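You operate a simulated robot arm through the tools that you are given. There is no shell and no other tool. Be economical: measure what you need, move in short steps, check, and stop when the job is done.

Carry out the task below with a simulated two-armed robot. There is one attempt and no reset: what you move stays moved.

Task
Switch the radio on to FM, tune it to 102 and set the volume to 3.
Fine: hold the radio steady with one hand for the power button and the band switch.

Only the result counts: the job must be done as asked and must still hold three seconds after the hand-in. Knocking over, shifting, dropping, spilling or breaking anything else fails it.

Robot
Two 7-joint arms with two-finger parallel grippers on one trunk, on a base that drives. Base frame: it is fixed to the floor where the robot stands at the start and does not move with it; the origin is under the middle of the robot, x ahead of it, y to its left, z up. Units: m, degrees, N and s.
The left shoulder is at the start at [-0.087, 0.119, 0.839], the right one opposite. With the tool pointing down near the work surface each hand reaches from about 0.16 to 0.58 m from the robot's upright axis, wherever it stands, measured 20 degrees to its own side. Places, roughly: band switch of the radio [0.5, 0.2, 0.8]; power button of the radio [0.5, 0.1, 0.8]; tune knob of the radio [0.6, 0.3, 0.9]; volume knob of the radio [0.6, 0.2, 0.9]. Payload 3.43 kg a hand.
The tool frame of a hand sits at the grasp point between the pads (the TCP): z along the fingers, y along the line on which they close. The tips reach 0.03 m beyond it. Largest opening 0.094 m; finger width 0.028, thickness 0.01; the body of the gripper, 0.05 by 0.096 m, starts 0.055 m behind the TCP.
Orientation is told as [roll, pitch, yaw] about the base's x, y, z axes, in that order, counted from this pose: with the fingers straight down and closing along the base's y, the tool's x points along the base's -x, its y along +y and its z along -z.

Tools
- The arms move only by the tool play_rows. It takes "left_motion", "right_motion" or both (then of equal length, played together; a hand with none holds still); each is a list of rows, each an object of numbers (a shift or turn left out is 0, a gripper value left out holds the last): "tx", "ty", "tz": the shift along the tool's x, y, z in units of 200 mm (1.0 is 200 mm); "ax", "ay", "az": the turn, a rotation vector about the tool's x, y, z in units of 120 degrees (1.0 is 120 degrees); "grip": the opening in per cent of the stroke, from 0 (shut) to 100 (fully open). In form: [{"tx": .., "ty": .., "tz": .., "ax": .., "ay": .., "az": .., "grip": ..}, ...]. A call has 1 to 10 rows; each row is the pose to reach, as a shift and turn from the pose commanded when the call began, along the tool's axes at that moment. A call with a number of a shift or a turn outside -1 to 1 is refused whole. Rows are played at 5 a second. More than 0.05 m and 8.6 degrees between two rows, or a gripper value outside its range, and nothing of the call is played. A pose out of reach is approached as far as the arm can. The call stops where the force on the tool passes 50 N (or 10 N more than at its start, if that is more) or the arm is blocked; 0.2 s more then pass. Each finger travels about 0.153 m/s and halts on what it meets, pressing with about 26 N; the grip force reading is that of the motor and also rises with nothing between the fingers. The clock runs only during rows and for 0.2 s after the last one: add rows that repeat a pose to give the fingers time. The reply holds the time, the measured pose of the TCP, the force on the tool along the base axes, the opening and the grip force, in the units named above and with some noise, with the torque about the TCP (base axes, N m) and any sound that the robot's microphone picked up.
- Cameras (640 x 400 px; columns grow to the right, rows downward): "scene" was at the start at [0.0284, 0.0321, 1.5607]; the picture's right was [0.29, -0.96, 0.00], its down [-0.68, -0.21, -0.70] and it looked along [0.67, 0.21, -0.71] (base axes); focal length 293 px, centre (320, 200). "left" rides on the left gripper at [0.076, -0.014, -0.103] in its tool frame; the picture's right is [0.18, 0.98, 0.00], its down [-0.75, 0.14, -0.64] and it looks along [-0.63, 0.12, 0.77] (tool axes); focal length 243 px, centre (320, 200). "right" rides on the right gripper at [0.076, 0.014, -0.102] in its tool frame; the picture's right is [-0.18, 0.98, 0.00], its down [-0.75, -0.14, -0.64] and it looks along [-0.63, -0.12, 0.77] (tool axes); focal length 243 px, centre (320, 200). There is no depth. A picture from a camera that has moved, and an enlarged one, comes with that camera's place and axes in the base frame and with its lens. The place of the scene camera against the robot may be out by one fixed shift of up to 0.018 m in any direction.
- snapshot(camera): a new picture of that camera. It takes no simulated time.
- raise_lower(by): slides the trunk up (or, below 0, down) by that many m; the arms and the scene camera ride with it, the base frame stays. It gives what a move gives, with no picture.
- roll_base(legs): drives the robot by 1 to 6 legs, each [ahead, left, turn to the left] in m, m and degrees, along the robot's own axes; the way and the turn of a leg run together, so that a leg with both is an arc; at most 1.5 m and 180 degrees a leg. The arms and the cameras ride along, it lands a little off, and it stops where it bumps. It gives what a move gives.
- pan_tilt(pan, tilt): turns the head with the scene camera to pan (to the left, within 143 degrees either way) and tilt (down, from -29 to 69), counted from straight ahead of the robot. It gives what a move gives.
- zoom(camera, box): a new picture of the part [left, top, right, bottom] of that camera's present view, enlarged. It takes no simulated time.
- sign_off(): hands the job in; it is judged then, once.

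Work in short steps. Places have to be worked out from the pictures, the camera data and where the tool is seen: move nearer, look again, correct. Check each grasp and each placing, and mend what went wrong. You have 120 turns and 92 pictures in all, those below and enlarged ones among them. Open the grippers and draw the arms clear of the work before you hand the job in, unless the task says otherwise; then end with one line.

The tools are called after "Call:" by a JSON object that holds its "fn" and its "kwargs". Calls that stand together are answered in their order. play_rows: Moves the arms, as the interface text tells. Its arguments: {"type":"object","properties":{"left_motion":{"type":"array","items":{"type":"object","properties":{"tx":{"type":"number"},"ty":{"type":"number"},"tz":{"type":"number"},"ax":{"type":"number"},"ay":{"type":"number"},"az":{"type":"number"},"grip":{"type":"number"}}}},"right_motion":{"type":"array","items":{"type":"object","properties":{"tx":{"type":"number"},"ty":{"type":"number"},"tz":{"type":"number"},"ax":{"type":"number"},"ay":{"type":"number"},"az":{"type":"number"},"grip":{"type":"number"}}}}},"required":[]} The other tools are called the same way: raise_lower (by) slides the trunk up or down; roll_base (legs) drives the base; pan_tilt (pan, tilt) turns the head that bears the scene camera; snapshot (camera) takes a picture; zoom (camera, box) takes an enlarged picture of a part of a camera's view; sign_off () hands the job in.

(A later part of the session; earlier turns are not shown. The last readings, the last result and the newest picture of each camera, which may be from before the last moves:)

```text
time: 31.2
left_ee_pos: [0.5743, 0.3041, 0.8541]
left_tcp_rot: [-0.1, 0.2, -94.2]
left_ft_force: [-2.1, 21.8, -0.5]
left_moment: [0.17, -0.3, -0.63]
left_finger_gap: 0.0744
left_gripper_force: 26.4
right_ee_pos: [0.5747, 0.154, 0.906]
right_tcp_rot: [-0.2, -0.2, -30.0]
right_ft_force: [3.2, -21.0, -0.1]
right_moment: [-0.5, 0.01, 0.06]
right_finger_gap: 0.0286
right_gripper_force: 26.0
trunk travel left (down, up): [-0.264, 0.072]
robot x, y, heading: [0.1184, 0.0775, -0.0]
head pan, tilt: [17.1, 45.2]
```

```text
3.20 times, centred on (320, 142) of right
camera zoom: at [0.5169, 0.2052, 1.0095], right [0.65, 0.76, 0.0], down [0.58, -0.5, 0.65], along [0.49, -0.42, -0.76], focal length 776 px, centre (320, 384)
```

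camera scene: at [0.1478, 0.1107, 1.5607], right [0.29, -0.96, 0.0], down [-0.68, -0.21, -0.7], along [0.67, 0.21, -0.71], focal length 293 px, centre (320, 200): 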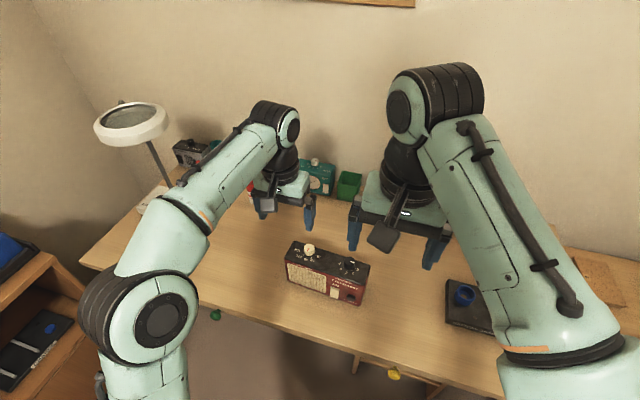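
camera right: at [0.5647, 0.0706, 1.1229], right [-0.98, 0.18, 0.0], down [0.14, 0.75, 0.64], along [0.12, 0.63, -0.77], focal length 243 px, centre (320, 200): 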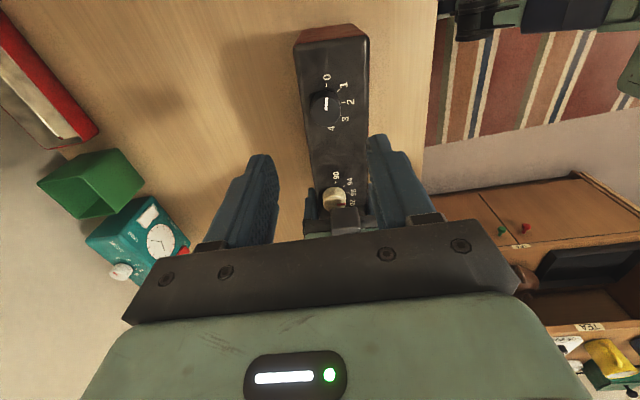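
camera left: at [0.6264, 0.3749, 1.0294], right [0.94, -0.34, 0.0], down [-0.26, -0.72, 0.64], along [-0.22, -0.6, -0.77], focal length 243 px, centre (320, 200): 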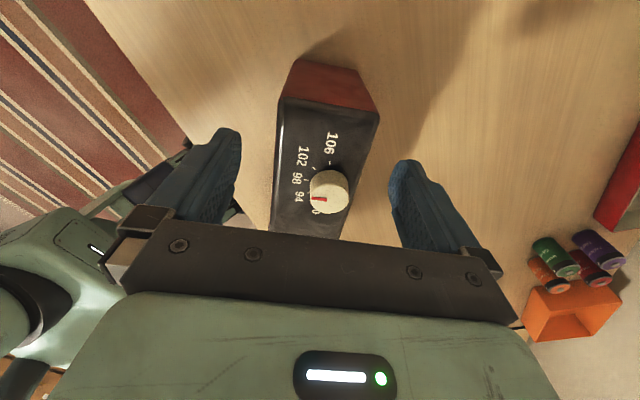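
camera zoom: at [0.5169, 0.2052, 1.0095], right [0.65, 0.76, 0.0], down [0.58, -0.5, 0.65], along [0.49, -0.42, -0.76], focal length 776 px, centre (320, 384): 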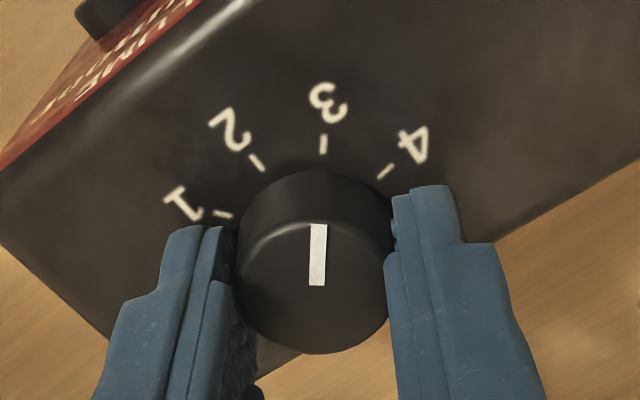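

Pointer is now on 3. Release and lift, then check from above.

Call:
{"fn": "play_rows", "kwargs": {"right_motion": [{"grip": 60}, {"grip": 60}, {"tz": -0.2}, {"tz": -0.4}, {"tz": -0.6}, {"tz": -0.6}]}}

Call:
{"fn": "zoom", "kwargs": {"camera": "right", "box": [200, 40, 440, 190]}}

Call:
{"fn": "zoom", "kwargs": {"camera": "scene", "box": [255, 190, 399, 310]}}

```text
time: 32.6
left_ee_pos: [0.5744, 0.3026, 0.8557]
left_tcp_rot: [0.0, 0.0, -94.4]
left_ft_force: [-1.1, -2.7, 0.7]
left_moment: [-0.81, 0.15, 0.01]
left_finger_gap: 0.0744
left_gripper_force: 26.4
right_ee_pos: [0.5711, 0.1538, 1.0267]
right_tcp_rot: [0.1, -0.1, -30.0]
right_ft_force: [-0.7, 0.6, 0.0]
right_moment: [0.01, 0.03, 0.01]
right_finger_gap: 0.0562
right_gripper_force: 0.0
trunk travel left (down, up): [-0.264, 0.072]
robot x, y, heading: [0.12, 0.0819, -0.0]
head pan, tilt: [17.1, 45.2]
```

```text
2.67 times, centred on (320, 115) of right
camera zoom: at [0.5133, 0.2048, 1.1298], right [0.65, 0.76, 0.0], down [0.58, -0.5, 0.64], along [0.49, -0.42, -0.77], focal length 647 px, centre (320, 427)
```

zoom: 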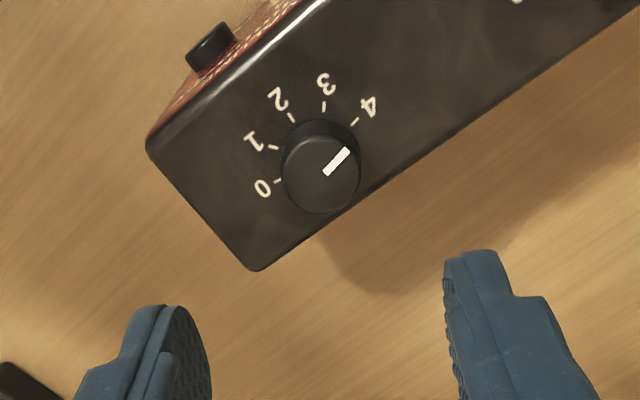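

```text
3.33 times, centred on (327, 250) of scene
camera zoom: at [0.1475, 0.1101, 1.5607], right [0.29, -0.96, 0.0], down [-0.68, -0.21, -0.7], along [0.67, 0.21, -0.71], focal length 977 px, centre (297, 33)
```

zoom: 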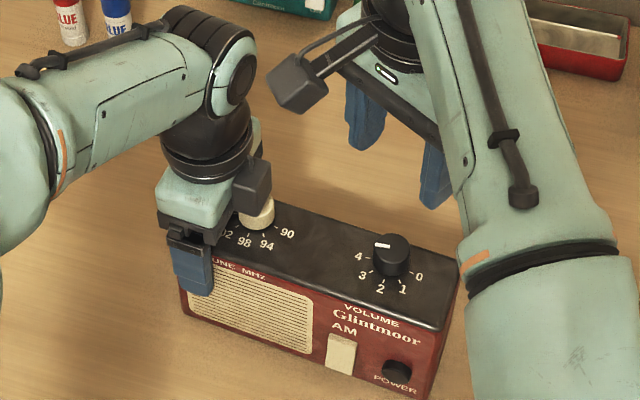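

Releasing under side load flicked the knob on to 4. I'll re-centre on the knob (≈(0.5745,0.153)), grip again, turn back 40°, and this time null the side force before opening slowly.

Call:
{"fn": "play_rows", "kwargs": {"right_motion": [{"tx": -0.017, "ty": 0.005, "tz": 0.2}, {"tx": -0.017, "ty": 0.005, "tz": 0.4}, {"tx": -0.017, "ty": 0.005, "tz": 0.595}, {"tx": -0.017, "ty": 0.005, "tz": 0.595}]}}

Call:
{"fn": "zoom", "kwargs": {"camera": "right", "box": [220, 80, 420, 205]}}

```text
time: 33.6
left_ee_pos: [0.5746, 0.3023, 0.8545]
left_tcp_rot: [0.0, 0.0, -94.3]
left_ft_force: [-0.4, -1.1, 0.3]
left_moment: [-0.46, -0.17, -0.05]
left_finger_gap: 0.0745
left_gripper_force: 26.3
right_ee_pos: [0.5761, 0.1555, 0.9084]
right_tcp_rot: [0.0, 0.0, -30.2]
right_ft_force: [-0.3, -0.4, -0.1]
right_moment: [0.0, -0.01, 0.0]
right_finger_gap: 0.0564
right_gripper_force: 0.1
trunk travel left (down, up): [-0.264, 0.072]
robot x, y, heading: [0.1194, 0.0788, -0.4]
head pan, tilt: [17.1, 45.2]
```

```text
3.20 times, centred on (320, 142) of right
camera zoom: at [0.5193, 0.206, 1.0116], right [0.65, 0.76, 0.0], down [0.58, -0.5, 0.64], along [0.49, -0.42, -0.77], focal length 776 px, centre (320, 384)
```

zoom: 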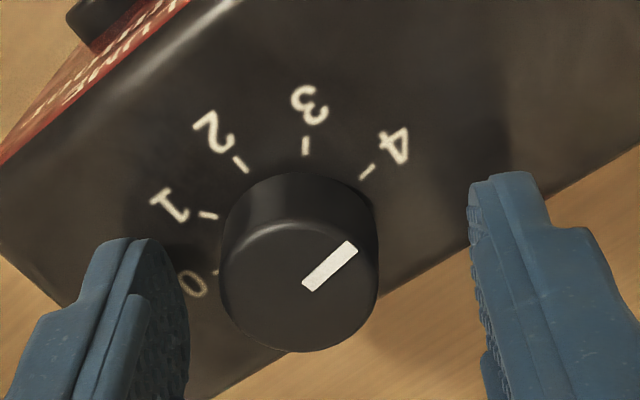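

The knob sits ≈5 mm off the finger midline. Correct laterally (and ≈2.5 mm along tool x), then close.

Call:
{"fn": "play_rows", "kwargs": {"right_motion": [{"tx": 0.0125, "ty": -0.025}, {"tx": 0.0125, "ty": -0.025, "grip": 35}, {"tx": 0.0125, "ty": -0.025, "grip": 0}, {"tx": 0.0125, "ty": -0.025}, {"tx": 0.0125, "ty": -0.025}]}}

Call:
{"fn": "zoom", "kwargs": {"camera": "right", "box": [220, 80, 420, 205]}}

```text
time: 34.8
left_ee_pos: [0.5752, 0.3004, 0.8539]
left_tcp_rot: [-0.2, 0.1, -94.4]
left_ft_force: [-4.0, -4.6, -0.9]
left_moment: [0.03, -0.23, -0.63]
left_finger_gap: 0.0745
left_gripper_force: 26.6
right_ee_pos: [0.5736, 0.1525, 0.9082]
right_tcp_rot: [0.1, 0.0, -30.1]
right_ft_force: [5.5, 5.2, 1.1]
right_moment: [0.13, -0.28, 0.0]
right_finger_gap: 0.0289
right_gripper_force: 26.0
trunk travel left (down, up): [-0.264, 0.072]
robot x, y, heading: [0.1187, 0.0746, -0.2]
head pan, tilt: [17.1, 45.2]
```

```text
3.20 times, centred on (320, 142) of right
camera zoom: at [0.515, 0.2037, 1.0114], right [0.65, 0.76, 0.0], down [0.58, -0.5, 0.64], along [0.49, -0.42, -0.77], focal length 776 px, centre (320, 384)
```

zoom: 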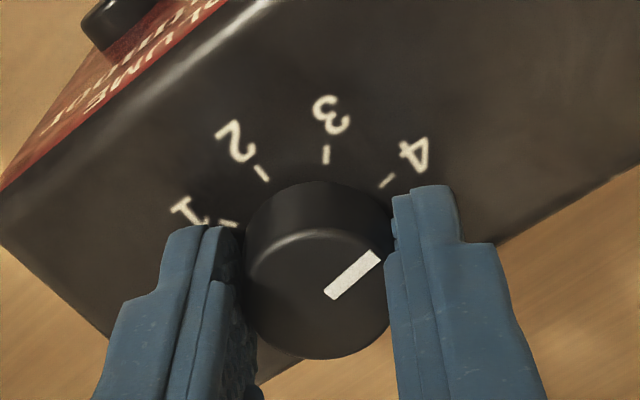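

Gripped with little force. Turn counter-clockwise ≈43°.

Call:
{"fn": "play_rows", "kwargs": {"right_motion": [{"az": -0.06}, {"az": -0.12}, {"az": -0.18}, {"az": -0.24}, {"az": -0.3}, {"az": -0.355}, {"az": -0.355}]}}

Call:
{"fn": "zoom", "kwargs": {"camera": "right", "box": [220, 80, 420, 205]}}

```text
time: 36.4
left_ee_pos: [0.5736, 0.3002, 0.8533]
left_tcp_rot: [0.1, -0.1, -94.3]
left_ft_force: [-6.8, -10.5, -0.2]
left_moment: [0.35, -0.06, -0.95]
left_finger_gap: 0.0743
left_gripper_force: 26.4
right_ee_pos: [0.573, 0.1524, 0.909]
right_tcp_rot: [0.1, -0.1, 12.6]
right_ft_force: [7.7, 10.4, 1.2]
right_moment: [0.37, -0.47, -0.02]
right_finger_gap: 0.0289
right_gripper_force: 25.8
trunk travel left (down, up): [-0.264, 0.072]
robot x, y, heading: [0.1206, 0.0791, -0.4]
head pan, tilt: [17.1, 45.2]
```

```text
3.20 times, centred on (320, 142) of right
camera zoom: at [0.4959, 0.1499, 1.0114], right [-0.04, 1.0, 0.0], down [0.77, 0.03, 0.64], along [0.64, 0.02, -0.77], focal length 776 px, centre (320, 384)
```

zoom: 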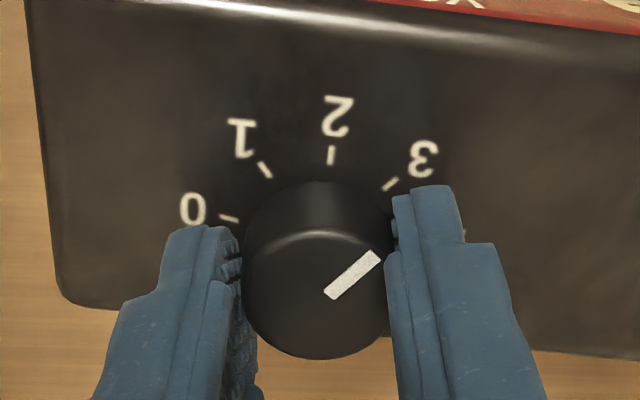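

Pointer ≈2.9. Nudge +3.5° and shift to relieve the side force.

Call:
{"fn": "play_rows", "kwargs": {"right_motion": [{"az": 0.015, "tx": -0.004, "ty": 0.004}, {"az": 0.029, "tx": -0.0065, "ty": 0.0065}, {"az": 0.029, "tx": -0.0065, "ty": 0.0065}]}}

```text
time: 37.2
left_ee_pos: [0.5754, 0.3028, 0.8529]
left_tcp_rot: [0.2, 0.0, -94.3]
left_ft_force: [-2.2, -8.2, -0.9]
left_moment: [0.18, 0.16, -0.28]
left_finger_gap: 0.0744
left_gripper_force: 26.3
right_ee_pos: [0.5723, 0.1527, 0.9099]
right_tcp_rot: [0.0, 0.0, 8.9]
right_ft_force: [1.7, 7.0, 0.0]
right_moment: [0.24, -0.06, 0.01]
right_finger_gap: 0.0288
right_gripper_force: 25.7
trunk travel left (down, up): [-0.264, 0.072]
robot x, y, heading: [0.117, 0.0764, -0.1]
head pan, tilt: [17.1, 45.2]
```

Call:
{"fn": "play_rows", "kwargs": {"right_motion": [{"tx": -0.004, "ty": 0.0145}, {"tx": -0.004, "ty": 0.0145}]}}

Call:
{"fn": "zoom", "kwargs": {"camera": "right", "box": [220, 80, 420, 205]}}

```text
time: 37.8
left_ee_pos: [0.5749, 0.3041, 0.8545]
left_tcp_rot: [0.1, 0.1, -94.1]
left_ft_force: [2.0, 2.2, 0.3]
left_moment: [-0.33, 0.18, 0.47]
left_finger_gap: 0.0744
left_gripper_force: 26.3
right_ee_pos: [0.5735, 0.1557, 0.9091]
right_tcp_rot: [-0.1, 0.1, 8.9]
right_ft_force: [-3.3, -5.5, 5.0]
right_moment: [-0.22, 0.35, 0.02]
right_finger_gap: 0.0288
right_gripper_force: 26.1
trunk travel left (down, up): [-0.264, 0.072]
robot x, y, heading: [0.1214, 0.0781, 0.1]
head pan, tilt: [17.1, 45.2]
```

```text
3.20 times, centred on (320, 142) of right
camera zoom: at [0.497, 0.1579, 1.0116], right [0.03, 1.0, 0.0], down [0.77, -0.02, 0.64], along [0.64, -0.02, -0.77], focal length 776 px, centre (320, 384)
```

zoom: 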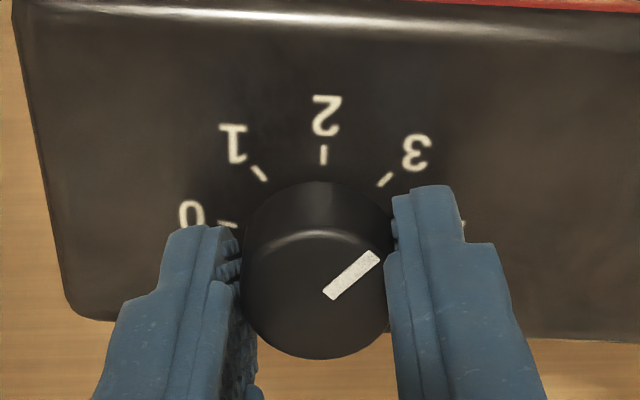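

Pointer on 3. Ease back 1.2 mm to balance the force, then open gradually.

Call:
{"fn": "play_rows", "kwargs": {"right_motion": [{"tx": 0.002, "ty": -0.006}, {"tx": 0.002, "ty": -0.006, "grip": 30}, {"tx": 0.002, "ty": -0.006, "grip": 31}, {"tx": 0.002, "ty": -0.006, "grip": 31.5}, {"tx": 0.002, "ty": -0.006, "grip": 32}, {"tx": 0.002, "ty": -0.006, "grip": 33}, {"tx": 0.002, "ty": -0.006, "grip": 36}, {"tx": 0.002, "ty": -0.006, "grip": 45}, {"tx": 0.002, "ty": -0.006, "grip": 60}, {"tx": 0.002, "ty": -0.006, "grip": 60}]}}

Call:
{"fn": "zoom", "kwargs": {"camera": "right", "box": [220, 80, 420, 205]}}

```text
time: 40.0
left_ee_pos: [0.5746, 0.3014, 0.8531]
left_tcp_rot: [0.1, 0.0, -94.3]
left_ft_force: [-1.0, -0.5, -0.8]
left_moment: [0.06, -0.07, -0.12]
left_finger_gap: 0.0745
left_gripper_force: 26.1
right_ee_pos: [0.5745, 0.1559, 0.9094]
right_tcp_rot: [0.0, 0.0, 9.0]
right_ft_force: [0.9, 0.6, 0.1]
right_moment: [0.02, 0.03, 0.01]
right_finger_gap: 0.0565
right_gripper_force: 0.0
trunk travel left (down, up): [-0.264, 0.072]
robot x, y, heading: [0.1218, 0.0777, -0.2]
head pan, tilt: [17.1, 45.2]
```

```text
3.20 times, centred on (320, 142) of right
camera zoom: at [0.4973, 0.1578, 1.0115], right [0.03, 1.0, 0.0], down [0.77, -0.02, 0.64], along [0.64, -0.02, -0.77], focal length 776 px, centre (320, 384)
```

zoom: 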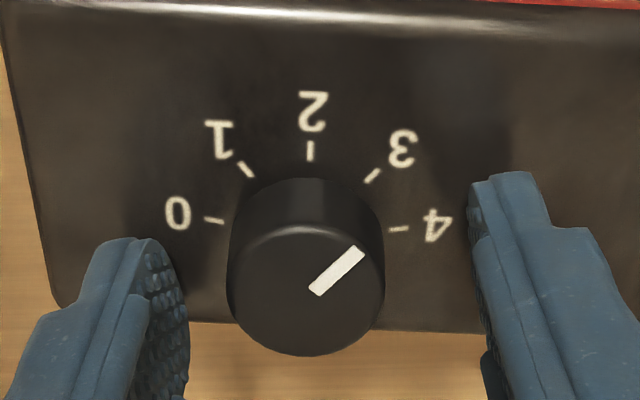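

Volume now reads 3 (≈43.3° vs tick 42.9°). Lift the right hand straight up, draw back, and square its yaw.

Call:
{"fn": "play_rows", "kwargs": {"right_motion": [{"tz": -0.2}, {"tz": -0.4}, {"tz": -0.6}, {"tz": -0.7, "tx": 0.2, "az": 0.037, "grip": 0}, {"tz": -0.7, "tx": 0.4, "az": 0.075}, {"tz": -0.7, "tx": 0.6, "az": 0.075}, {"tz": -0.7, "tx": 0.8, "ty": 0.02, "az": 0.075}, {"tz": -0.7, "tx": 0.8, "ty": 0.02, "az": 0.075}]}}

Call:
{"fn": "play_rows", "kwargs": {"right_motion": [{"ay": -0.065}, {"ay": -0.13}, {"ay": -0.195}, {"ay": -0.26}, {"ay": -0.325}, {"ay": -0.375}, {"ay": -0.375}]}}

Call:
{"fn": "snapshot", "kwargs": {"camera": "right"}}

Call:
{"fn": "snapshot", "kwargs": {"camera": "scene"}}

```text
time: 41.8
left_ee_pos: [0.5742, 0.3026, 0.8544]
left_tcp_rot: [0.1, 0.1, -94.5]
left_ft_force: [-1.0, 0.8, 0.9]
left_moment: [0.01, -0.01, -0.27]
left_finger_gap: 0.0743
left_gripper_force: 26.2
right_ee_pos: [0.4136, 0.1316, 1.0495]
right_tcp_rot: [0.1, 0.0, -0.1]
right_ft_force: [-0.1, 0.7, -0.3]
right_moment: [0.01, -0.01, -0.01]
right_finger_gap: 0.0
right_gripper_force: 26.2
trunk travel left (down, up): [-0.264, 0.072]
robot x, y, heading: [0.1221, 0.0776, 0.0]
head pan, tilt: [17.1, 45.2]
```

```text
time: 43.4
left_ee_pos: [0.5746, 0.3029, 0.8551]
left_tcp_rot: [0.0, -0.1, -94.4]
left_ft_force: [-2.2, 0.0, 0.5]
left_moment: [-0.08, -0.01, -0.21]
left_finger_gap: 0.0743
left_gripper_force: 25.8
right_ee_pos: [0.4142, 0.1341, 1.0492]
right_tcp_rot: [-0.1, -45.1, 0.0]
right_ft_force: [-0.2, -0.1, 0.1]
right_moment: [0.02, 0.0, -0.03]
right_finger_gap: 0.0
right_gripper_force: 25.9
trunk travel left (down, up): [-0.264, 0.072]
robot x, y, heading: [0.121, 0.0795, 0.2]
head pan, tilt: [17.1, 45.2]
```

```text
48 pictures are left
camera right: at [0.2893, 0.1484, 1.0675], right [0.13, 0.98, 0.13], down [0.08, -0.14, 0.99], along [0.99, -0.12, -0.09], focal length 243 px, centre (320, 200)
```

right: 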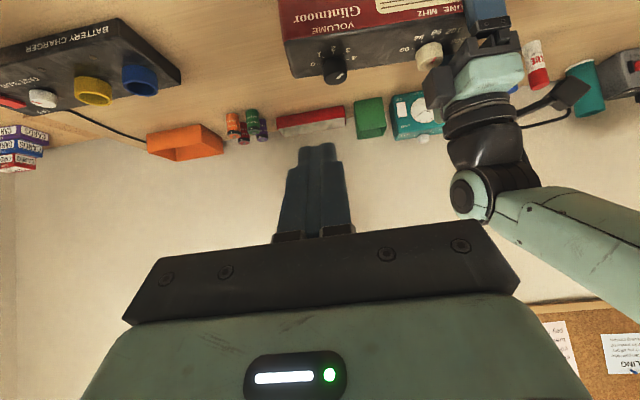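

```text
47 pictures are left
camera scene: at [0.1476, 0.1106, 1.5607], right [0.29, -0.96, 0.0], down [-0.68, -0.21, -0.7], along [0.67, 0.21, -0.71], focal length 293 px, centre (320, 200)
```

scene: 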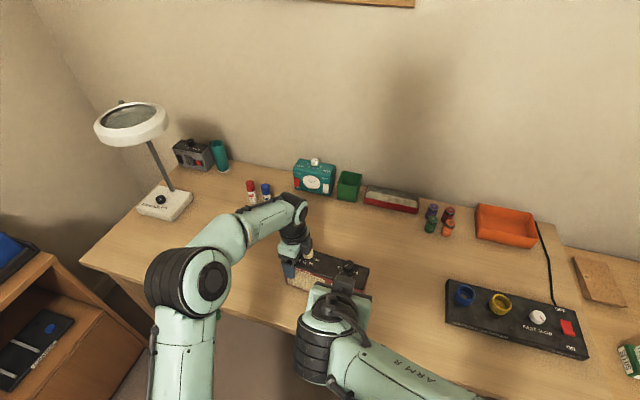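

Lower the tilted right hand in front of the radio (z≈0.86) to view the front face.

Call:
{"fn": "play_rows", "kwargs": {"right_motion": [{"tx": 0.15, "tz": 0.135}, {"tx": 0.3, "tz": 0.27}, {"tx": 0.45, "tz": 0.405}, {"tx": 0.6, "tz": 0.54}, {"tx": 0.71, "tz": 0.64}, {"tx": 0.71, "tz": 0.64}]}}

Call:
{"fn": "snapshot", "kwargs": {"camera": "right"}}

Call:
{"fn": "zoom", "kwargs": {"camera": "scene", "box": [255, 230, 399, 350]}}

```text
time: 44.8
left_ee_pos: [0.5751, 0.3025, 0.8529]
left_tcp_rot: [-0.1, 0.0, -94.4]
left_ft_force: [-1.8, -0.5, 0.0]
left_moment: [-0.12, -0.02, -0.22]
left_finger_gap: 0.0743
left_gripper_force: 26.3
right_ee_pos: [0.4046, 0.133, 0.8575]
right_tcp_rot: [0.1, -44.9, 0.1]
right_ft_force: [0.3, -0.1, -0.4]
right_moment: [0.01, -0.02, 0.02]
right_finger_gap: 0.0002
right_gripper_force: 25.6
trunk travel left (down, up): [-0.264, 0.072]
robot x, y, heading: [0.1173, 0.0775, 0.2]
head pan, tilt: [17.1, 45.2]
```

```text
46 pictures are left
camera right: at [0.2797, 0.1477, 0.8765], right [0.13, 0.98, 0.13], down [0.08, -0.14, 0.99], along [0.99, -0.12, -0.1], focal length 243 px, centre (320, 200)
```

right: 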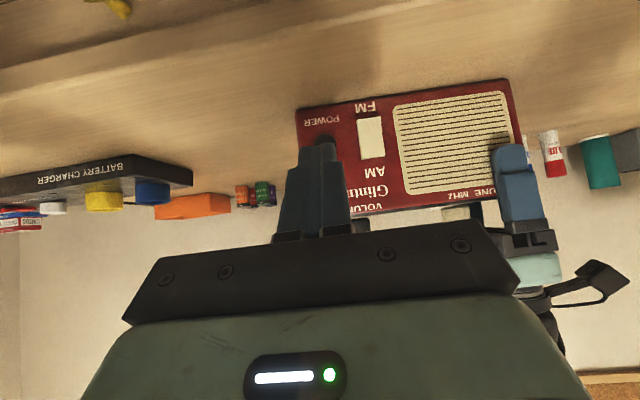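

```text
3.33 times, centred on (327, 290) of scene
camera zoom: at [0.1475, 0.1104, 1.5607], right [0.29, -0.96, 0.0], down [-0.68, -0.21, -0.7], along [0.67, 0.21, -0.71], focal length 977 px, centre (297, -100)
```

zoom: 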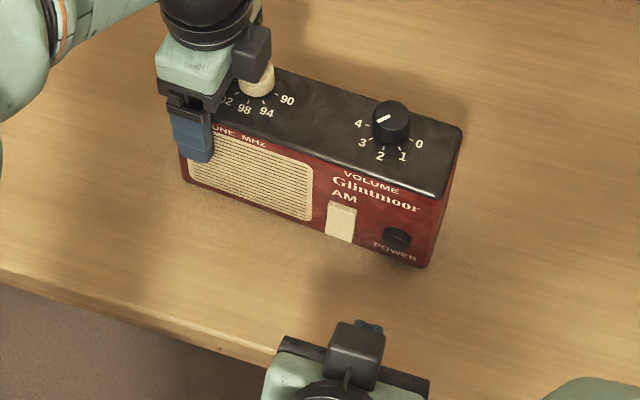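

Good view of the front. Zooming in on the band switch to see whether it's a slider or rocker.

Call:
{"fn": "zoom", "kwargs": {"camera": "right", "box": [290, 80, 418, 180]}}

Call:
{"fn": "zoom", "kwargs": {"camera": "scene", "box": [315, 275, 365, 312]}}

```text
4.00 times, centred on (354, 130) of right
camera zoom: at [0.2797, 0.1477, 0.8765], right [0.13, 0.98, 0.13], down [0.08, -0.14, 0.99], along [0.99, -0.12, -0.1], focal length 970 px, centre (184, 480)
```

zoom: 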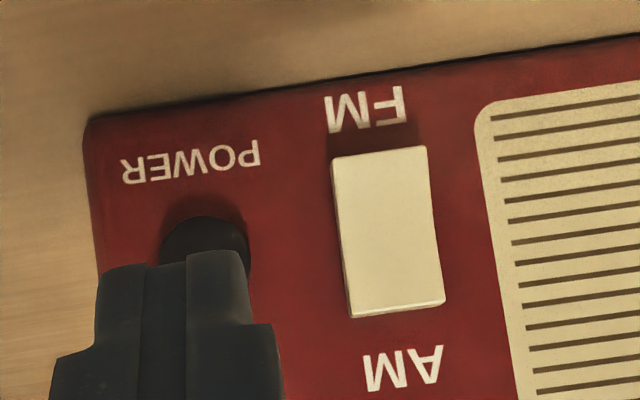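

```text
10.81 times, centred on (340, 294) of scene
camera zoom: at [0.1475, 0.1104, 1.5607], right [0.29, -0.96, 0.0], down [-0.68, -0.21, -0.7], along [0.67, 0.21, -0.71], focal length 3167 px, centre (104, -811)
```

zoom: 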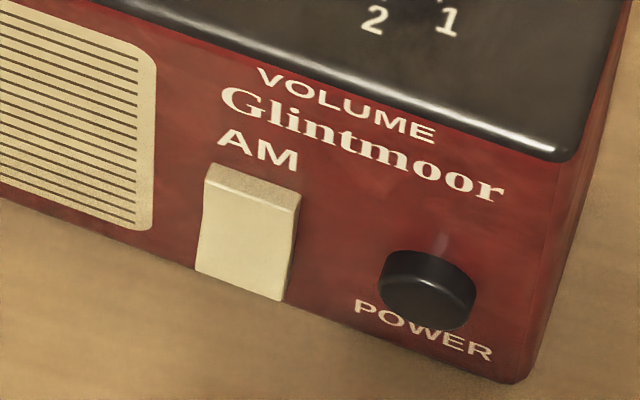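

It appears to be a rocker (AM side pressed, FM end sticking out at the bottom). First the power button at ≈(0.516,0.128,0.797): bring the fingertip in front of it.

Call:
{"fn": "play_rows", "kwargs": {"right_motion": [{"tz": 0.12, "ty": -0.01}, {"tz": 0.24, "ty": -0.02}, {"tz": 0.352, "ty": -0.0275}, {"tz": 0.352, "ty": -0.0275}]}}

Call:
{"fn": "zoom", "kwargs": {"camera": "scene", "box": [285, 255, 381, 335]}}

Call:
{"fn": "zoom", "kwargs": {"camera": "right", "box": [260, 60, 420, 180]}}

```text
time: 45.8
left_ee_pos: [0.5739, 0.303, 0.8547]
left_tcp_rot: [0.0, -0.1, -94.3]
left_ft_force: [-1.4, 1.2, 0.3]
left_moment: [-0.11, -0.04, -0.21]
left_finger_gap: 0.0744
left_gripper_force: 26.4
right_ee_pos: [0.4553, 0.129, 0.8098]
right_tcp_rot: [0.0, -45.1, 0.0]
right_ft_force: [-0.5, -0.7, 0.0]
right_moment: [0.03, 0.06, 0.0]
right_finger_gap: 0.0
right_gripper_force: 26.1
trunk travel left (down, up): [-0.264, 0.072]
robot x, y, heading: [0.1161, 0.0797, -0.1]
head pan, tilt: [17.1, 45.2]
```

```text
5.00 times, centred on (333, 295) of scene
camera zoom: at [0.1475, 0.1105, 1.5607], right [0.29, -0.96, 0.0], down [-0.68, -0.21, -0.7], along [0.67, 0.21, -0.71], focal length 1465 px, centre (255, -275)
```

zoom: 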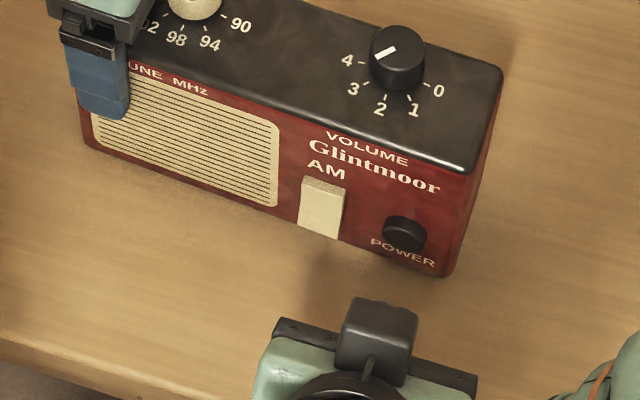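

```text
3.33 times, centred on (340, 120) of right
camera zoom: at [0.3301, 0.1426, 0.8279], right [0.13, 0.98, 0.13], down [0.08, -0.14, 0.99], along [0.99, -0.12, -0.1], focal length 809 px, centre (253, 467)
```

zoom: 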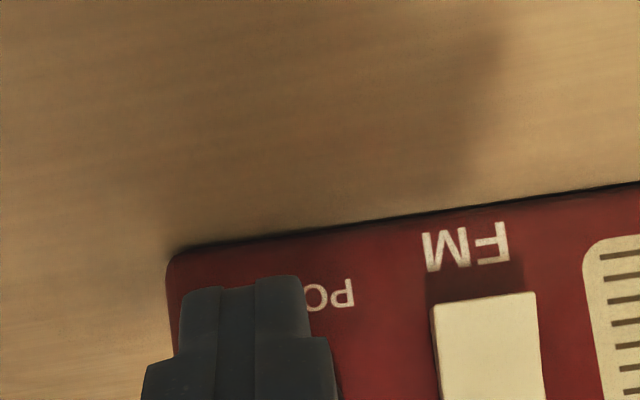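

Approach and gently press along +x.

Call:
{"fn": "play_rows", "kwargs": {"right_motion": [{"tx": -0.05, "tz": 0.05}, {"tx": -0.085, "tz": 0.085}, {"tx": -0.1, "tz": 0.1}, {"tx": -0.11, "tz": 0.11}, {"tx": -0.11, "tz": 0.11}]}}

Call:
{"fn": "zoom", "kwargs": {"camera": "scene", "box": [285, 255, 381, 335]}}

```text
time: 47.0
left_ee_pos: [0.5743, 0.3022, 0.8532]
left_tcp_rot: [0.0, 0.0, -94.3]
left_ft_force: [-0.4, -0.6, -0.7]
left_moment: [-0.1, -0.03, -0.15]
left_finger_gap: 0.0744
left_gripper_force: 26.3
right_ee_pos: [0.4852, 0.1282, 0.8069]
right_tcp_rot: [0.0, -45.0, 0.0]
right_ft_force: [0.1, -0.1, 0.0]
right_moment: [0.01, 0.03, 0.0]
right_finger_gap: 0.0
right_gripper_force: 26.5
trunk travel left (down, up): [-0.264, 0.072]
robot x, y, heading: [0.1183, 0.0759, -0.2]
head pan, tilt: [17.1, 45.2]
```

```text
5.00 times, centred on (333, 295) of scene
camera zoom: at [0.1476, 0.1106, 1.5607], right [0.29, -0.96, 0.0], down [-0.68, -0.21, -0.7], along [0.67, 0.21, -0.71], focal length 1465 px, centre (255, -275)
```

zoom: 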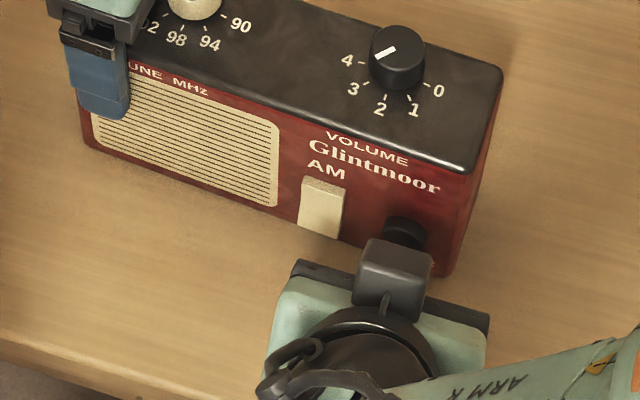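

Not touching yet. Continue in small steps.

Call:
{"fn": "play_rows", "kwargs": {"right_motion": [{"tx": -0.007, "tz": 0.007}, {"tx": -0.014, "tz": 0.014}, {"tx": -0.021, "tz": 0.021}, {"tx": -0.021, "tz": 0.021}]}}

```text
time: 48.0
left_ee_pos: [0.5745, 0.3025, 0.8546]
left_tcp_rot: [0.2, 0.0, -94.2]
left_ft_force: [3.4, 1.3, 0.5]
left_moment: [0.2, -0.1, 0.66]
left_finger_gap: 0.0748
left_gripper_force: 25.9
right_ee_pos: [0.4919, 0.1286, 0.8079]
right_tcp_rot: [0.1, -45.0, 0.0]
right_ft_force: [-3.8, 0.0, 0.5]
right_moment: [-0.02, 0.03, -0.06]
right_finger_gap: 0.0
right_gripper_force: 26.1
trunk travel left (down, up): [-0.264, 0.072]
robot x, y, heading: [0.1179, 0.079, -0.1]
head pan, tilt: [17.1, 45.2]
heard: click
```

A click at ≈4 N. Retreat 4 cm and look for a power indication.

Call:
{"fn": "play_rows", "kwargs": {"right_motion": [{"tx": 0.05, "tz": -0.05}, {"tx": 0.14, "tz": -0.14}, {"tx": 0.14, "tz": -0.14}]}}

Call:
{"fn": "zoom", "kwargs": {"camera": "scene", "box": [285, 255, 381, 335]}}

```text
time: 48.8
left_ee_pos: [0.5746, 0.3019, 0.8547]
left_tcp_rot: [0.0, 0.0, -94.4]
left_ft_force: [0.3, -0.2, -0.4]
left_moment: [-0.06, -0.15, 0.01]
left_finger_gap: 0.0743
left_gripper_force: 26.1
right_ee_pos: [0.4534, 0.1273, 0.8073]
right_tcp_rot: [0.1, -45.0, 0.0]
right_ft_force: [-1.0, -0.1, 0.4]
right_moment: [-0.02, -0.01, -0.01]
right_finger_gap: 0.0
right_gripper_force: 25.9
trunk travel left (down, up): [-0.264, 0.072]
robot x, y, heading: [0.1186, 0.0779, -0.0]
head pan, tilt: [17.1, 45.2]
```

```text
5.00 times, centred on (333, 295) of scene
camera zoom: at [0.1477, 0.1107, 1.5607], right [0.29, -0.96, 0.0], down [-0.68, -0.21, -0.7], along [0.67, 0.21, -0.71], focal length 1465 px, centre (255, -275)
```

zoom: 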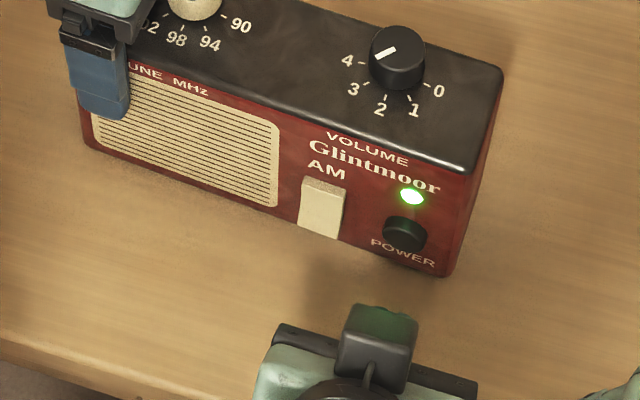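

The green light is on. Now shift to the rocker's lower (FM) end at y≈0.178, z≈0.784.

Call:
{"fn": "play_rows", "kwargs": {"right_motion": [{"ty": 0.13, "tx": 0.02, "tz": 0.02}, {"ty": 0.255, "tx": 0.042, "tz": 0.042}, {"ty": 0.255, "tx": -0.018, "tz": 0.102}, {"ty": 0.255, "tx": -0.058, "tz": 0.142}, {"ty": 0.255, "tx": -0.065, "tz": 0.149}, {"ty": 0.255, "tx": -0.065, "tz": 0.149}]}}

Call:
{"fn": "zoom", "kwargs": {"camera": "scene", "box": [285, 255, 381, 335]}}

```text
time: 50.2
left_ee_pos: [0.574, 0.3015, 0.8537]
left_tcp_rot: [-0.1, -0.1, -94.3]
left_ft_force: [-0.9, -0.4, 0.2]
left_moment: [-0.16, -0.03, -0.31]
left_finger_gap: 0.074
left_gripper_force: 26.0
right_ee_pos: [0.4827, 0.1797, 0.7951]
right_tcp_rot: [0.0, -45.0, 0.0]
right_ft_force: [-0.1, -0.5, -0.8]
right_moment: [0.01, 0.0, -0.01]
right_finger_gap: 0.0
right_gripper_force: 26.0
trunk travel left (down, up): [-0.264, 0.072]
robot x, y, heading: [0.118, 0.0784, -0.3]
head pan, tilt: [17.1, 45.2]
```

```text
5.00 times, centred on (333, 295) of scene
camera zoom: at [0.1475, 0.1106, 1.5607], right [0.29, -0.96, 0.0], down [-0.68, -0.21, -0.7], along [0.67, 0.21, -0.71], focal length 1465 px, centre (255, -275)
```

zoom: 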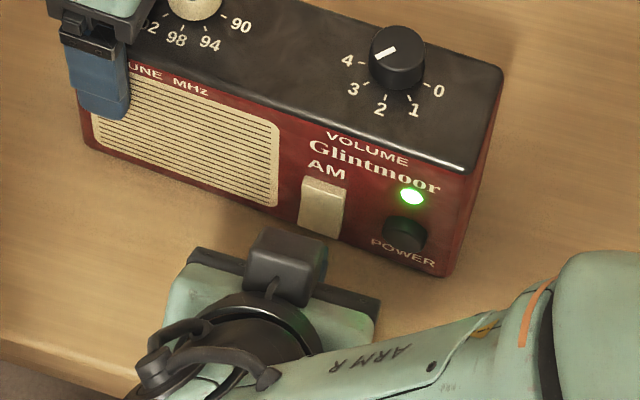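

Clear so far. Press forward in small steps on the lower end.

Call:
{"fn": "play_rows", "kwargs": {"right_motion": [{"tx": -0.01, "tz": 0.01}, {"tx": -0.02, "tz": 0.02}, {"tx": -0.03, "tz": 0.03}, {"tx": -0.04, "tz": 0.04}, {"tx": -0.04, "tz": 0.04}]}}

Call:
{"fn": "zoom", "kwargs": {"camera": "scene", "box": [285, 255, 381, 335]}}

```text
time: 51.4
left_ee_pos: [0.5747, 0.3023, 0.8536]
left_tcp_rot: [0.1, 0.0, -94.2]
left_ft_force: [5.2, 1.3, 0.0]
left_moment: [0.29, -0.34, 0.56]
left_finger_gap: 0.0744
left_gripper_force: 27.0
right_ee_pos: [0.4927, 0.1807, 0.7966]
right_tcp_rot: [0.0, -44.9, 0.1]
right_ft_force: [-7.8, -0.9, 2.0]
right_moment: [-0.03, 0.04, -0.06]
right_finger_gap: 0.0
right_gripper_force: 26.1
trunk travel left (down, up): [-0.264, 0.072]
robot x, y, heading: [0.1178, 0.0754, -0.4]
head pan, tilt: [17.1, 45.2]
```

```text
5.00 times, centred on (333, 295) of scene
camera zoom: at [0.1476, 0.1106, 1.5607], right [0.29, -0.96, 0.0], down [-0.68, -0.21, -0.7], along [0.67, 0.21, -0.71], focal length 1465 px, centre (255, -275)
```

zoom: 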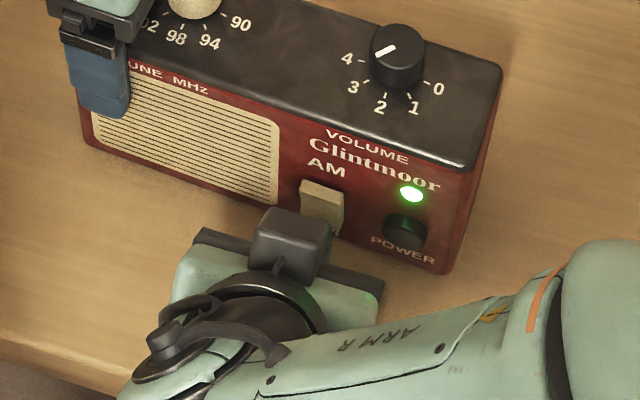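

The rocker is tipping (top is coming out), but no click yet. Press a little more.

Call:
{"fn": "play_rows", "kwargs": {"right_motion": [{"tx": -0.008, "tz": 0.008}, {"tx": -0.016, "tz": 0.016}, {"tx": -0.016, "tz": 0.016}]}}

Call:
{"fn": "zoom", "kwargs": {"camera": "scene", "box": [315, 265, 365, 307]}}

```text
time: 52.2
left_ee_pos: [0.575, 0.3027, 0.8553]
left_tcp_rot: [0.1, 0.0, -94.3]
left_ft_force: [13.6, 5.9, 0.1]
left_moment: [-0.05, -0.59, 1.39]
left_finger_gap: 0.0746
left_gripper_force: 25.9
right_ee_pos: [0.4973, 0.1796, 0.7959]
right_tcp_rot: [-0.1, -44.8, 0.1]
right_ft_force: [-15.4, -4.6, -3.2]
right_moment: [-0.09, 0.26, -0.18]
right_finger_gap: 0.0
right_gripper_force: 25.7
trunk travel left (down, up): [-0.264, 0.072]
robot x, y, heading: [0.1195, 0.0769, -0.2]
head pan, tilt: [17.1, 45.2]
```

```text
9.52 times, centred on (340, 286) of scene
camera zoom: at [0.1474, 0.1107, 1.5607], right [0.29, -0.96, 0.0], down [-0.68, -0.21, -0.7], along [0.67, 0.21, -0.71], focal length 2790 px, centre (130, -619)
```

zoom: 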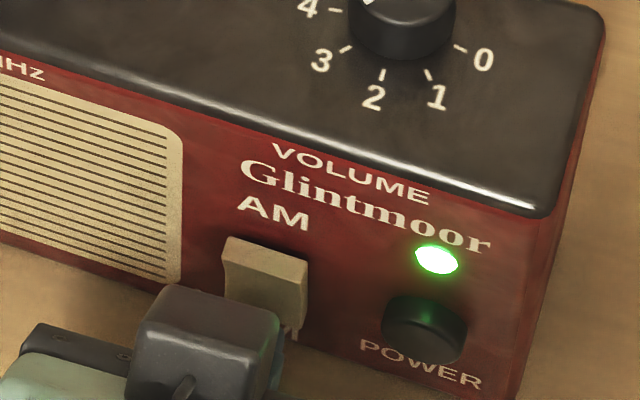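

The top now protrudes: the rocker looks flipped. Retreat and verify it stays.

Call:
{"fn": "play_rows", "kwargs": {"right_motion": [{"tx": 0.06, "tz": -0.06}, {"tx": 0.16, "tz": -0.16}, {"tx": 0.24, "tz": -0.24}, {"tx": 0.24, "tz": -0.24}]}}

Call:
{"fn": "zoom", "kwargs": {"camera": "scene", "box": [315, 265, 365, 307]}}

Call:
{"fn": "zoom", "kwargs": {"camera": "right", "box": [220, 60, 420, 185]}}

```text
time: 53.2
left_ee_pos: [0.5733, 0.3008, 0.855]
left_tcp_rot: [0.0, 0.0, -94.4]
left_ft_force: [-1.8, -4.4, 2.9]
left_moment: [0.02, 0.49, 0.1]
left_finger_gap: 0.0745
left_gripper_force: 25.7
right_ee_pos: [0.4291, 0.1786, 0.7972]
right_tcp_rot: [0.1, -45.1, -0.1]
right_ft_force: [-0.9, 0.1, -0.1]
right_moment: [0.02, 0.03, 0.0]
right_finger_gap: 0.0
right_gripper_force: 25.3
trunk travel left (down, up): [-0.264, 0.072]
robot x, y, heading: [0.1177, 0.0772, 0.1]
head pan, tilt: [17.1, 45.2]
```

```text
9.52 times, centred on (340, 286) of scene
camera zoom: at [0.1471, 0.1096, 1.5607], right [0.29, -0.96, 0.0], down [-0.68, -0.21, -0.7], along [0.67, 0.21, -0.71], focal length 2790 px, centre (130, -619)
```

zoom: 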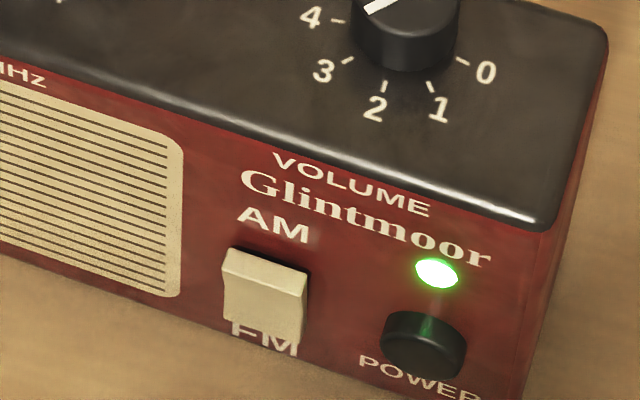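

```text
3.20 times, centred on (320, 122) of right
camera zoom: at [0.3037, 0.1929, 0.8148], right [0.13, 0.98, 0.13], down [0.08, -0.14, 0.99], along [0.99, -0.12, -0.09], focal length 776 px, centre (320, 448)
```

zoom: 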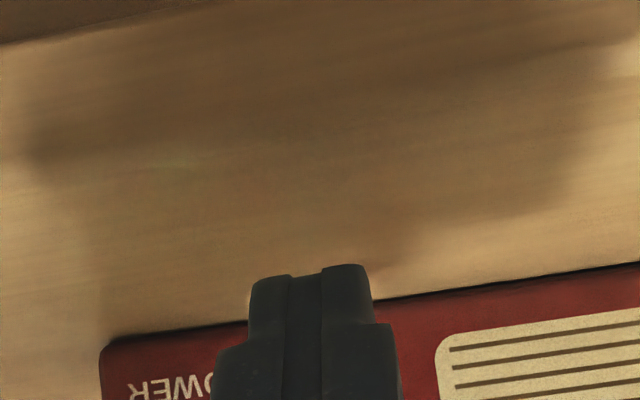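

FM is set and power is on. Now swap hands: right hand will hold the right end while the left turns the tune knob. Withdraw the right hand upward and level it.

Call:
{"fn": "play_rows", "kwargs": {"right_motion": [{"tx": -0.08, "tz": -0.18, "ty": -0.05}, {"tx": -0.18, "tz": -0.36, "ty": -0.1}, {"tx": -0.28, "tz": -0.54, "ty": -0.15}, {"tx": -0.39, "tz": -0.73, "ty": -0.2}, {"tx": -0.495, "tz": -0.92, "ty": -0.25}, {"tx": -0.495, "tz": -0.92, "ty": -0.25}]}}

Call:
{"fn": "play_rows", "kwargs": {"right_motion": [{"ay": 0.065, "grip": 100}, {"ay": 0.13}, {"ay": 0.195}, {"ay": 0.26}, {"ay": 0.325}, {"ay": 0.375}, {"ay": 0.375}]}}

Call:
{"fn": "play_rows", "kwargs": {"right_motion": [{"az": -0.0715}, {"az": -0.143}, {"az": -0.2145}, {"az": -0.286}, {"az": -0.3575}, {"az": -0.429}, {"az": -0.5}, {"az": -0.5715}, {"az": -0.643}, {"az": -0.713}]}}

```text
time: 54.6
left_ee_pos: [0.572, 0.302, 0.8542]
left_tcp_rot: [0.0, 0.0, -94.3]
left_ft_force: [-0.1, -1.6, 0.2]
left_moment: [-0.27, 0.2, 0.02]
left_finger_gap: 0.0742
left_gripper_force: 25.6
right_ee_pos: [0.3698, 0.1297, 0.9941]
right_tcp_rot: [0.0, -44.9, 0.1]
right_ft_force: [0.2, -0.7, 0.2]
right_moment: [-0.01, -0.01, 0.01]
right_finger_gap: 0.0
right_gripper_force: 25.8
trunk travel left (down, up): [-0.264, 0.072]
robot x, y, heading: [0.1183, 0.0767, -0.0]
head pan, tilt: [17.1, 45.2]
```

```text
time: 56.2
left_ee_pos: [0.5739, 0.3024, 0.8536]
left_tcp_rot: [0.1, 0.1, -94.3]
left_ft_force: [0.2, 1.0, -0.6]
left_moment: [0.26, 0.09, 0.09]
left_finger_gap: 0.0746
left_gripper_force: 26.1
right_ee_pos: [0.3706, 0.1296, 0.9961]
right_tcp_rot: [0.0, 0.2, 0.0]
right_ft_force: [0.3, 0.7, -0.3]
right_moment: [-0.01, 0.03, -0.01]
right_finger_gap: 0.094
right_gripper_force: 0.0
trunk travel left (down, up): [-0.264, 0.072]
robot x, y, heading: [0.1224, 0.0743, 0.0]
head pan, tilt: [17.1, 45.2]
```

```text
time: 58.4
left_ee_pos: [0.5743, 0.3015, 0.8536]
left_tcp_rot: [0.0, 0.0, -94.2]
left_ft_force: [1.9, 1.1, 0.9]
left_moment: [-0.02, 0.0, 0.28]
left_finger_gap: 0.0747
left_gripper_force: 26.1
right_ee_pos: [0.3712, 0.1294, 0.9968]
right_tcp_rot: [0.0, 0.0, 85.7]
right_ft_force: [-0.4, -0.2, -0.2]
right_moment: [-0.04, 0.0, -0.02]
right_finger_gap: 0.094
right_gripper_force: 0.1
trunk travel left (down, up): [-0.264, 0.072]
robot x, y, heading: [0.118, 0.0771, 0.1]
head pan, tilt: [17.1, 45.2]
```

Move the right hand above the radio's right end.

Call:
{"fn": "play_rows", "kwargs": {"right_motion": [{"tx": -0.02, "ty": -0.24}, {"tx": -0.04, "ty": -0.48}, {"tx": -0.06, "ty": -0.72}, {"tx": -0.0795, "ty": -0.948}, {"tx": -0.0795, "ty": -0.948, "tz": 0.2}, {"tx": -0.0795, "ty": -0.948, "tz": 0.3}, {"tx": -0.0795, "ty": -0.948, "tz": 0.3}]}}

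Call:
{"fn": "snapshot", "kwargs": {"camera": "right"}}

Call:
{"fn": "zoom", "kwargs": {"camera": "scene", "box": [265, 220, 409, 340]}}

```text
time: 60.0
left_ee_pos: [0.5741, 0.3018, 0.8542]
left_tcp_rot: [0.0, -0.1, -94.3]
left_ft_force: [1.8, 1.4, 0.1]
left_moment: [-0.1, 0.03, 0.25]
left_finger_gap: 0.0745
left_gripper_force: 26.3
right_ee_pos: [0.5589, 0.1312, 0.936]
right_tcp_rot: [-0.1, 0.0, 85.6]
right_ft_force: [0.6, -0.7, 0.3]
right_moment: [0.02, -0.01, 0.0]
right_finger_gap: 0.094
right_gripper_force: 0.1
trunk travel left (down, up): [-0.264, 0.072]
robot x, y, heading: [0.1187, 0.0799, 0.0]
head pan, tilt: [17.1, 45.2]
```

```text
33 pictures are left
camera right: at [0.5404, 0.0564, 1.0397], right [-0.97, 0.26, 0.0], down [0.2, 0.74, 0.64], along [0.17, 0.62, -0.77], focal length 243 px, centre (320, 200)
```

right: 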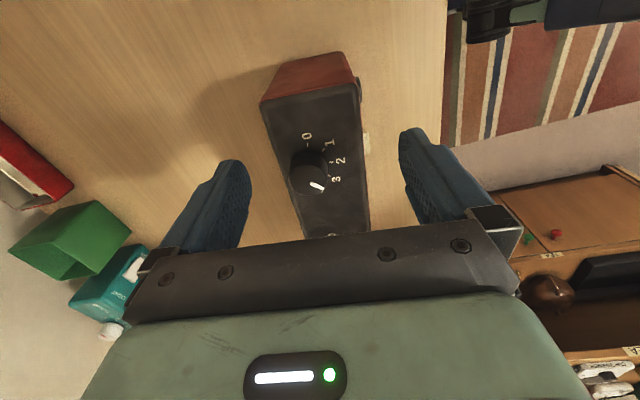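

```text
3.33 times, centred on (337, 280) of scene
camera zoom: at [0.1479, 0.1106, 1.5607], right [0.29, -0.96, 0.0], down [-0.68, -0.21, -0.7], along [0.67, 0.21, -0.71], focal length 977 px, centre (263, -67)
```

zoom: 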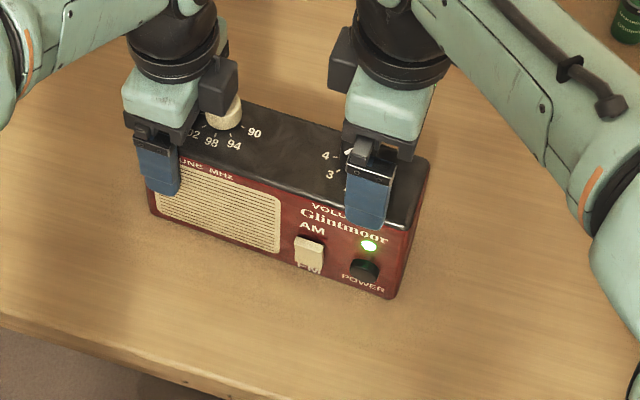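

Fingers straddle the right end. Descend to z≈0.866 (above button/rocker) and close.

Call:
{"fn": "play_rows", "kwargs": {"right_motion": [{"tz": 0.15}, {"tz": 0.3}, {"tz": 0.35}, {"tz": 0.35, "grip": 0}, {"tz": 0.35}, {"tz": 0.35}]}}

Call:
{"fn": "zoom", "kwargs": {"camera": "scene", "box": [265, 220, 409, 340]}}

```text
time: 61.4
left_ee_pos: [0.574, 0.3027, 0.8539]
left_tcp_rot: [0.0, 0.0, -94.4]
left_ft_force: [-4.6, 1.0, 0.3]
left_moment: [0.04, 0.02, -0.81]
left_finger_gap: 0.0743
left_gripper_force: 26.2
right_ee_pos: [0.5608, 0.1332, 0.8672]
right_tcp_rot: [0.0, 0.0, 85.5]
right_ft_force: [7.1, 0.1, 0.1]
right_moment: [-0.05, -0.51, -0.17]
right_finger_gap: 0.0744
right_gripper_force: 26.0
trunk travel left (down, up): [-0.264, 0.072]
robot x, y, heading: [0.1207, 0.0774, -0.4]
head pan, tilt: [17.1, 45.2]
```

```text
3.33 times, centred on (337, 280) of scene
camera zoom: at [0.1477, 0.1106, 1.5607], right [0.29, -0.96, 0.0], down [-0.68, -0.21, -0.7], along [0.67, 0.21, -0.71], focal length 977 px, centre (263, -67)
```

zoom: 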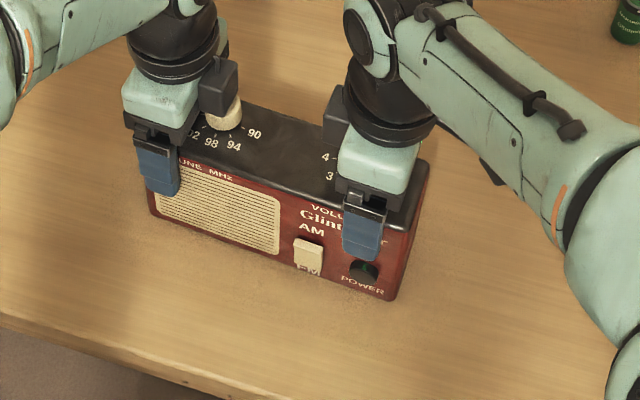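

Right hand holds it (74 mm). Release the left hand and lift it.

Call:
{"fn": "play_rows", "kwargs": {"left_motion": [{"grip": 85}, {"grip": 100}, {"grip": 100}, {"tz": -0.2}, {"tz": -0.4}, {"tz": -0.6}, {"tz": -0.75}, {"tz": -0.75}]}}

Call:
{"fn": "zoom", "kwargs": {"camera": "left", "box": [240, 60, 440, 185]}}

```text
time: 63.2
left_ee_pos: [0.5773, 0.3008, 1.0034]
left_tcp_rot: [0.0, -0.1, -94.3]
left_ft_force: [-0.2, -0.2, -0.2]
left_moment: [-0.01, -0.01, 0.01]
left_finger_gap: 0.094
left_gripper_force: 0.1
right_ee_pos: [0.5608, 0.1335, 0.867]
right_tcp_rot: [0.1, 0.1, 85.6]
right_ft_force: [-0.8, -1.4, -0.6]
right_moment: [-0.06, -0.11, -0.05]
right_finger_gap: 0.0748
right_gripper_force: 25.8
trunk travel left (down, up): [-0.264, 0.072]
robot x, y, heading: [0.118, 0.08, -0.2]
head pan, tilt: [17.1, 45.2]
```

```text
3.20 times, centred on (340, 122) of left
camera zoom: at [0.5684, 0.3776, 1.1054], right [0.99, 0.11, 0.0], down [0.08, -0.76, 0.64], along [0.07, -0.64, -0.77], focal length 776 px, centre (256, 448)
```

zoom: 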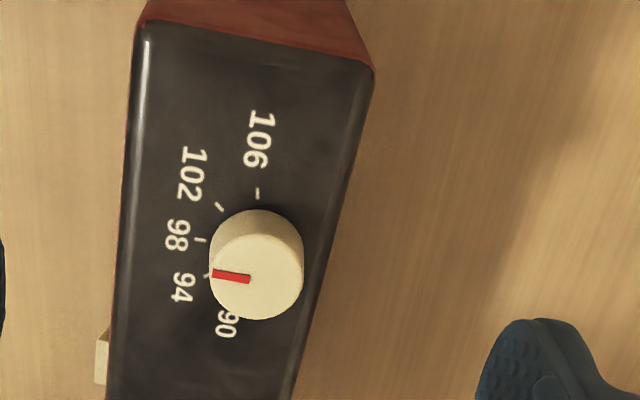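

Tune pointer still sits on 98; knob at ≈(0.580,0.2675). Move above it at z≈0.95 while pre-rotating to yaw ≈-60.

Call:
{"fn": "play_rows", "kwargs": {"left_motion": [{"tx": -0.05, "ty": 0.01, "az": -0.065, "grip": 60}, {"tx": -0.11, "ty": 0.02, "az": -0.13}, {"tx": -0.165, "ty": 0.027, "az": -0.195}, {"tx": -0.165, "ty": 0.027, "az": -0.26, "tz": 0.12}, {"tx": -0.165, "ty": 0.027, "az": -0.285, "tz": 0.265}, {"tx": -0.165, "ty": 0.027, "az": -0.285, "tz": 0.265}]}}

Call:
{"fn": "zoom", "kwargs": {"camera": "left", "box": [220, 80, 420, 205]}}

```text
time: 64.6
left_ee_pos: [0.5763, 0.268, 0.9502]
left_tcp_rot: [0.1, 0.0, -60.0]
left_ft_force: [0.0, 0.4, 0.5]
left_moment: [-0.01, 0.01, 0.03]
left_finger_gap: 0.0565
left_gripper_force: 0.1
right_ee_pos: [0.5606, 0.1333, 0.8666]
right_tcp_rot: [0.0, 0.0, 85.6]
right_ft_force: [-1.3, 0.6, 0.3]
right_moment: [-0.03, 0.04, 0.23]
right_finger_gap: 0.0743
right_gripper_force: 26.0
trunk travel left (down, up): [-0.264, 0.072]
robot x, y, heading: [0.1206, 0.0815, -0.1]
head pan, tilt: [17.1, 45.2]
```

```text
3.20 times, centred on (320, 142) of left
camera zoom: at [0.5269, 0.3267, 1.0524], right [0.76, 0.65, 0.0], down [0.5, -0.58, 0.64], along [0.42, -0.49, -0.77], focal length 776 px, centre (320, 384)
```

zoom: 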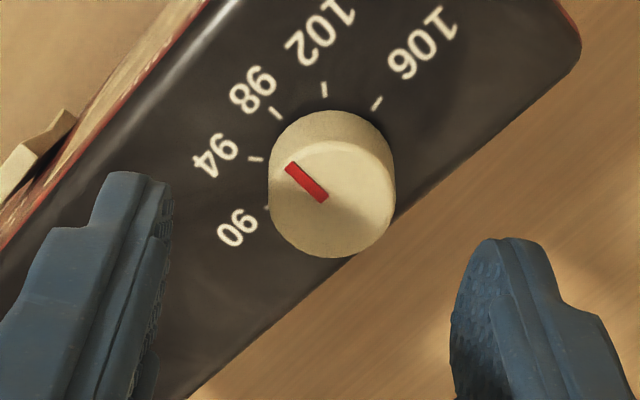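

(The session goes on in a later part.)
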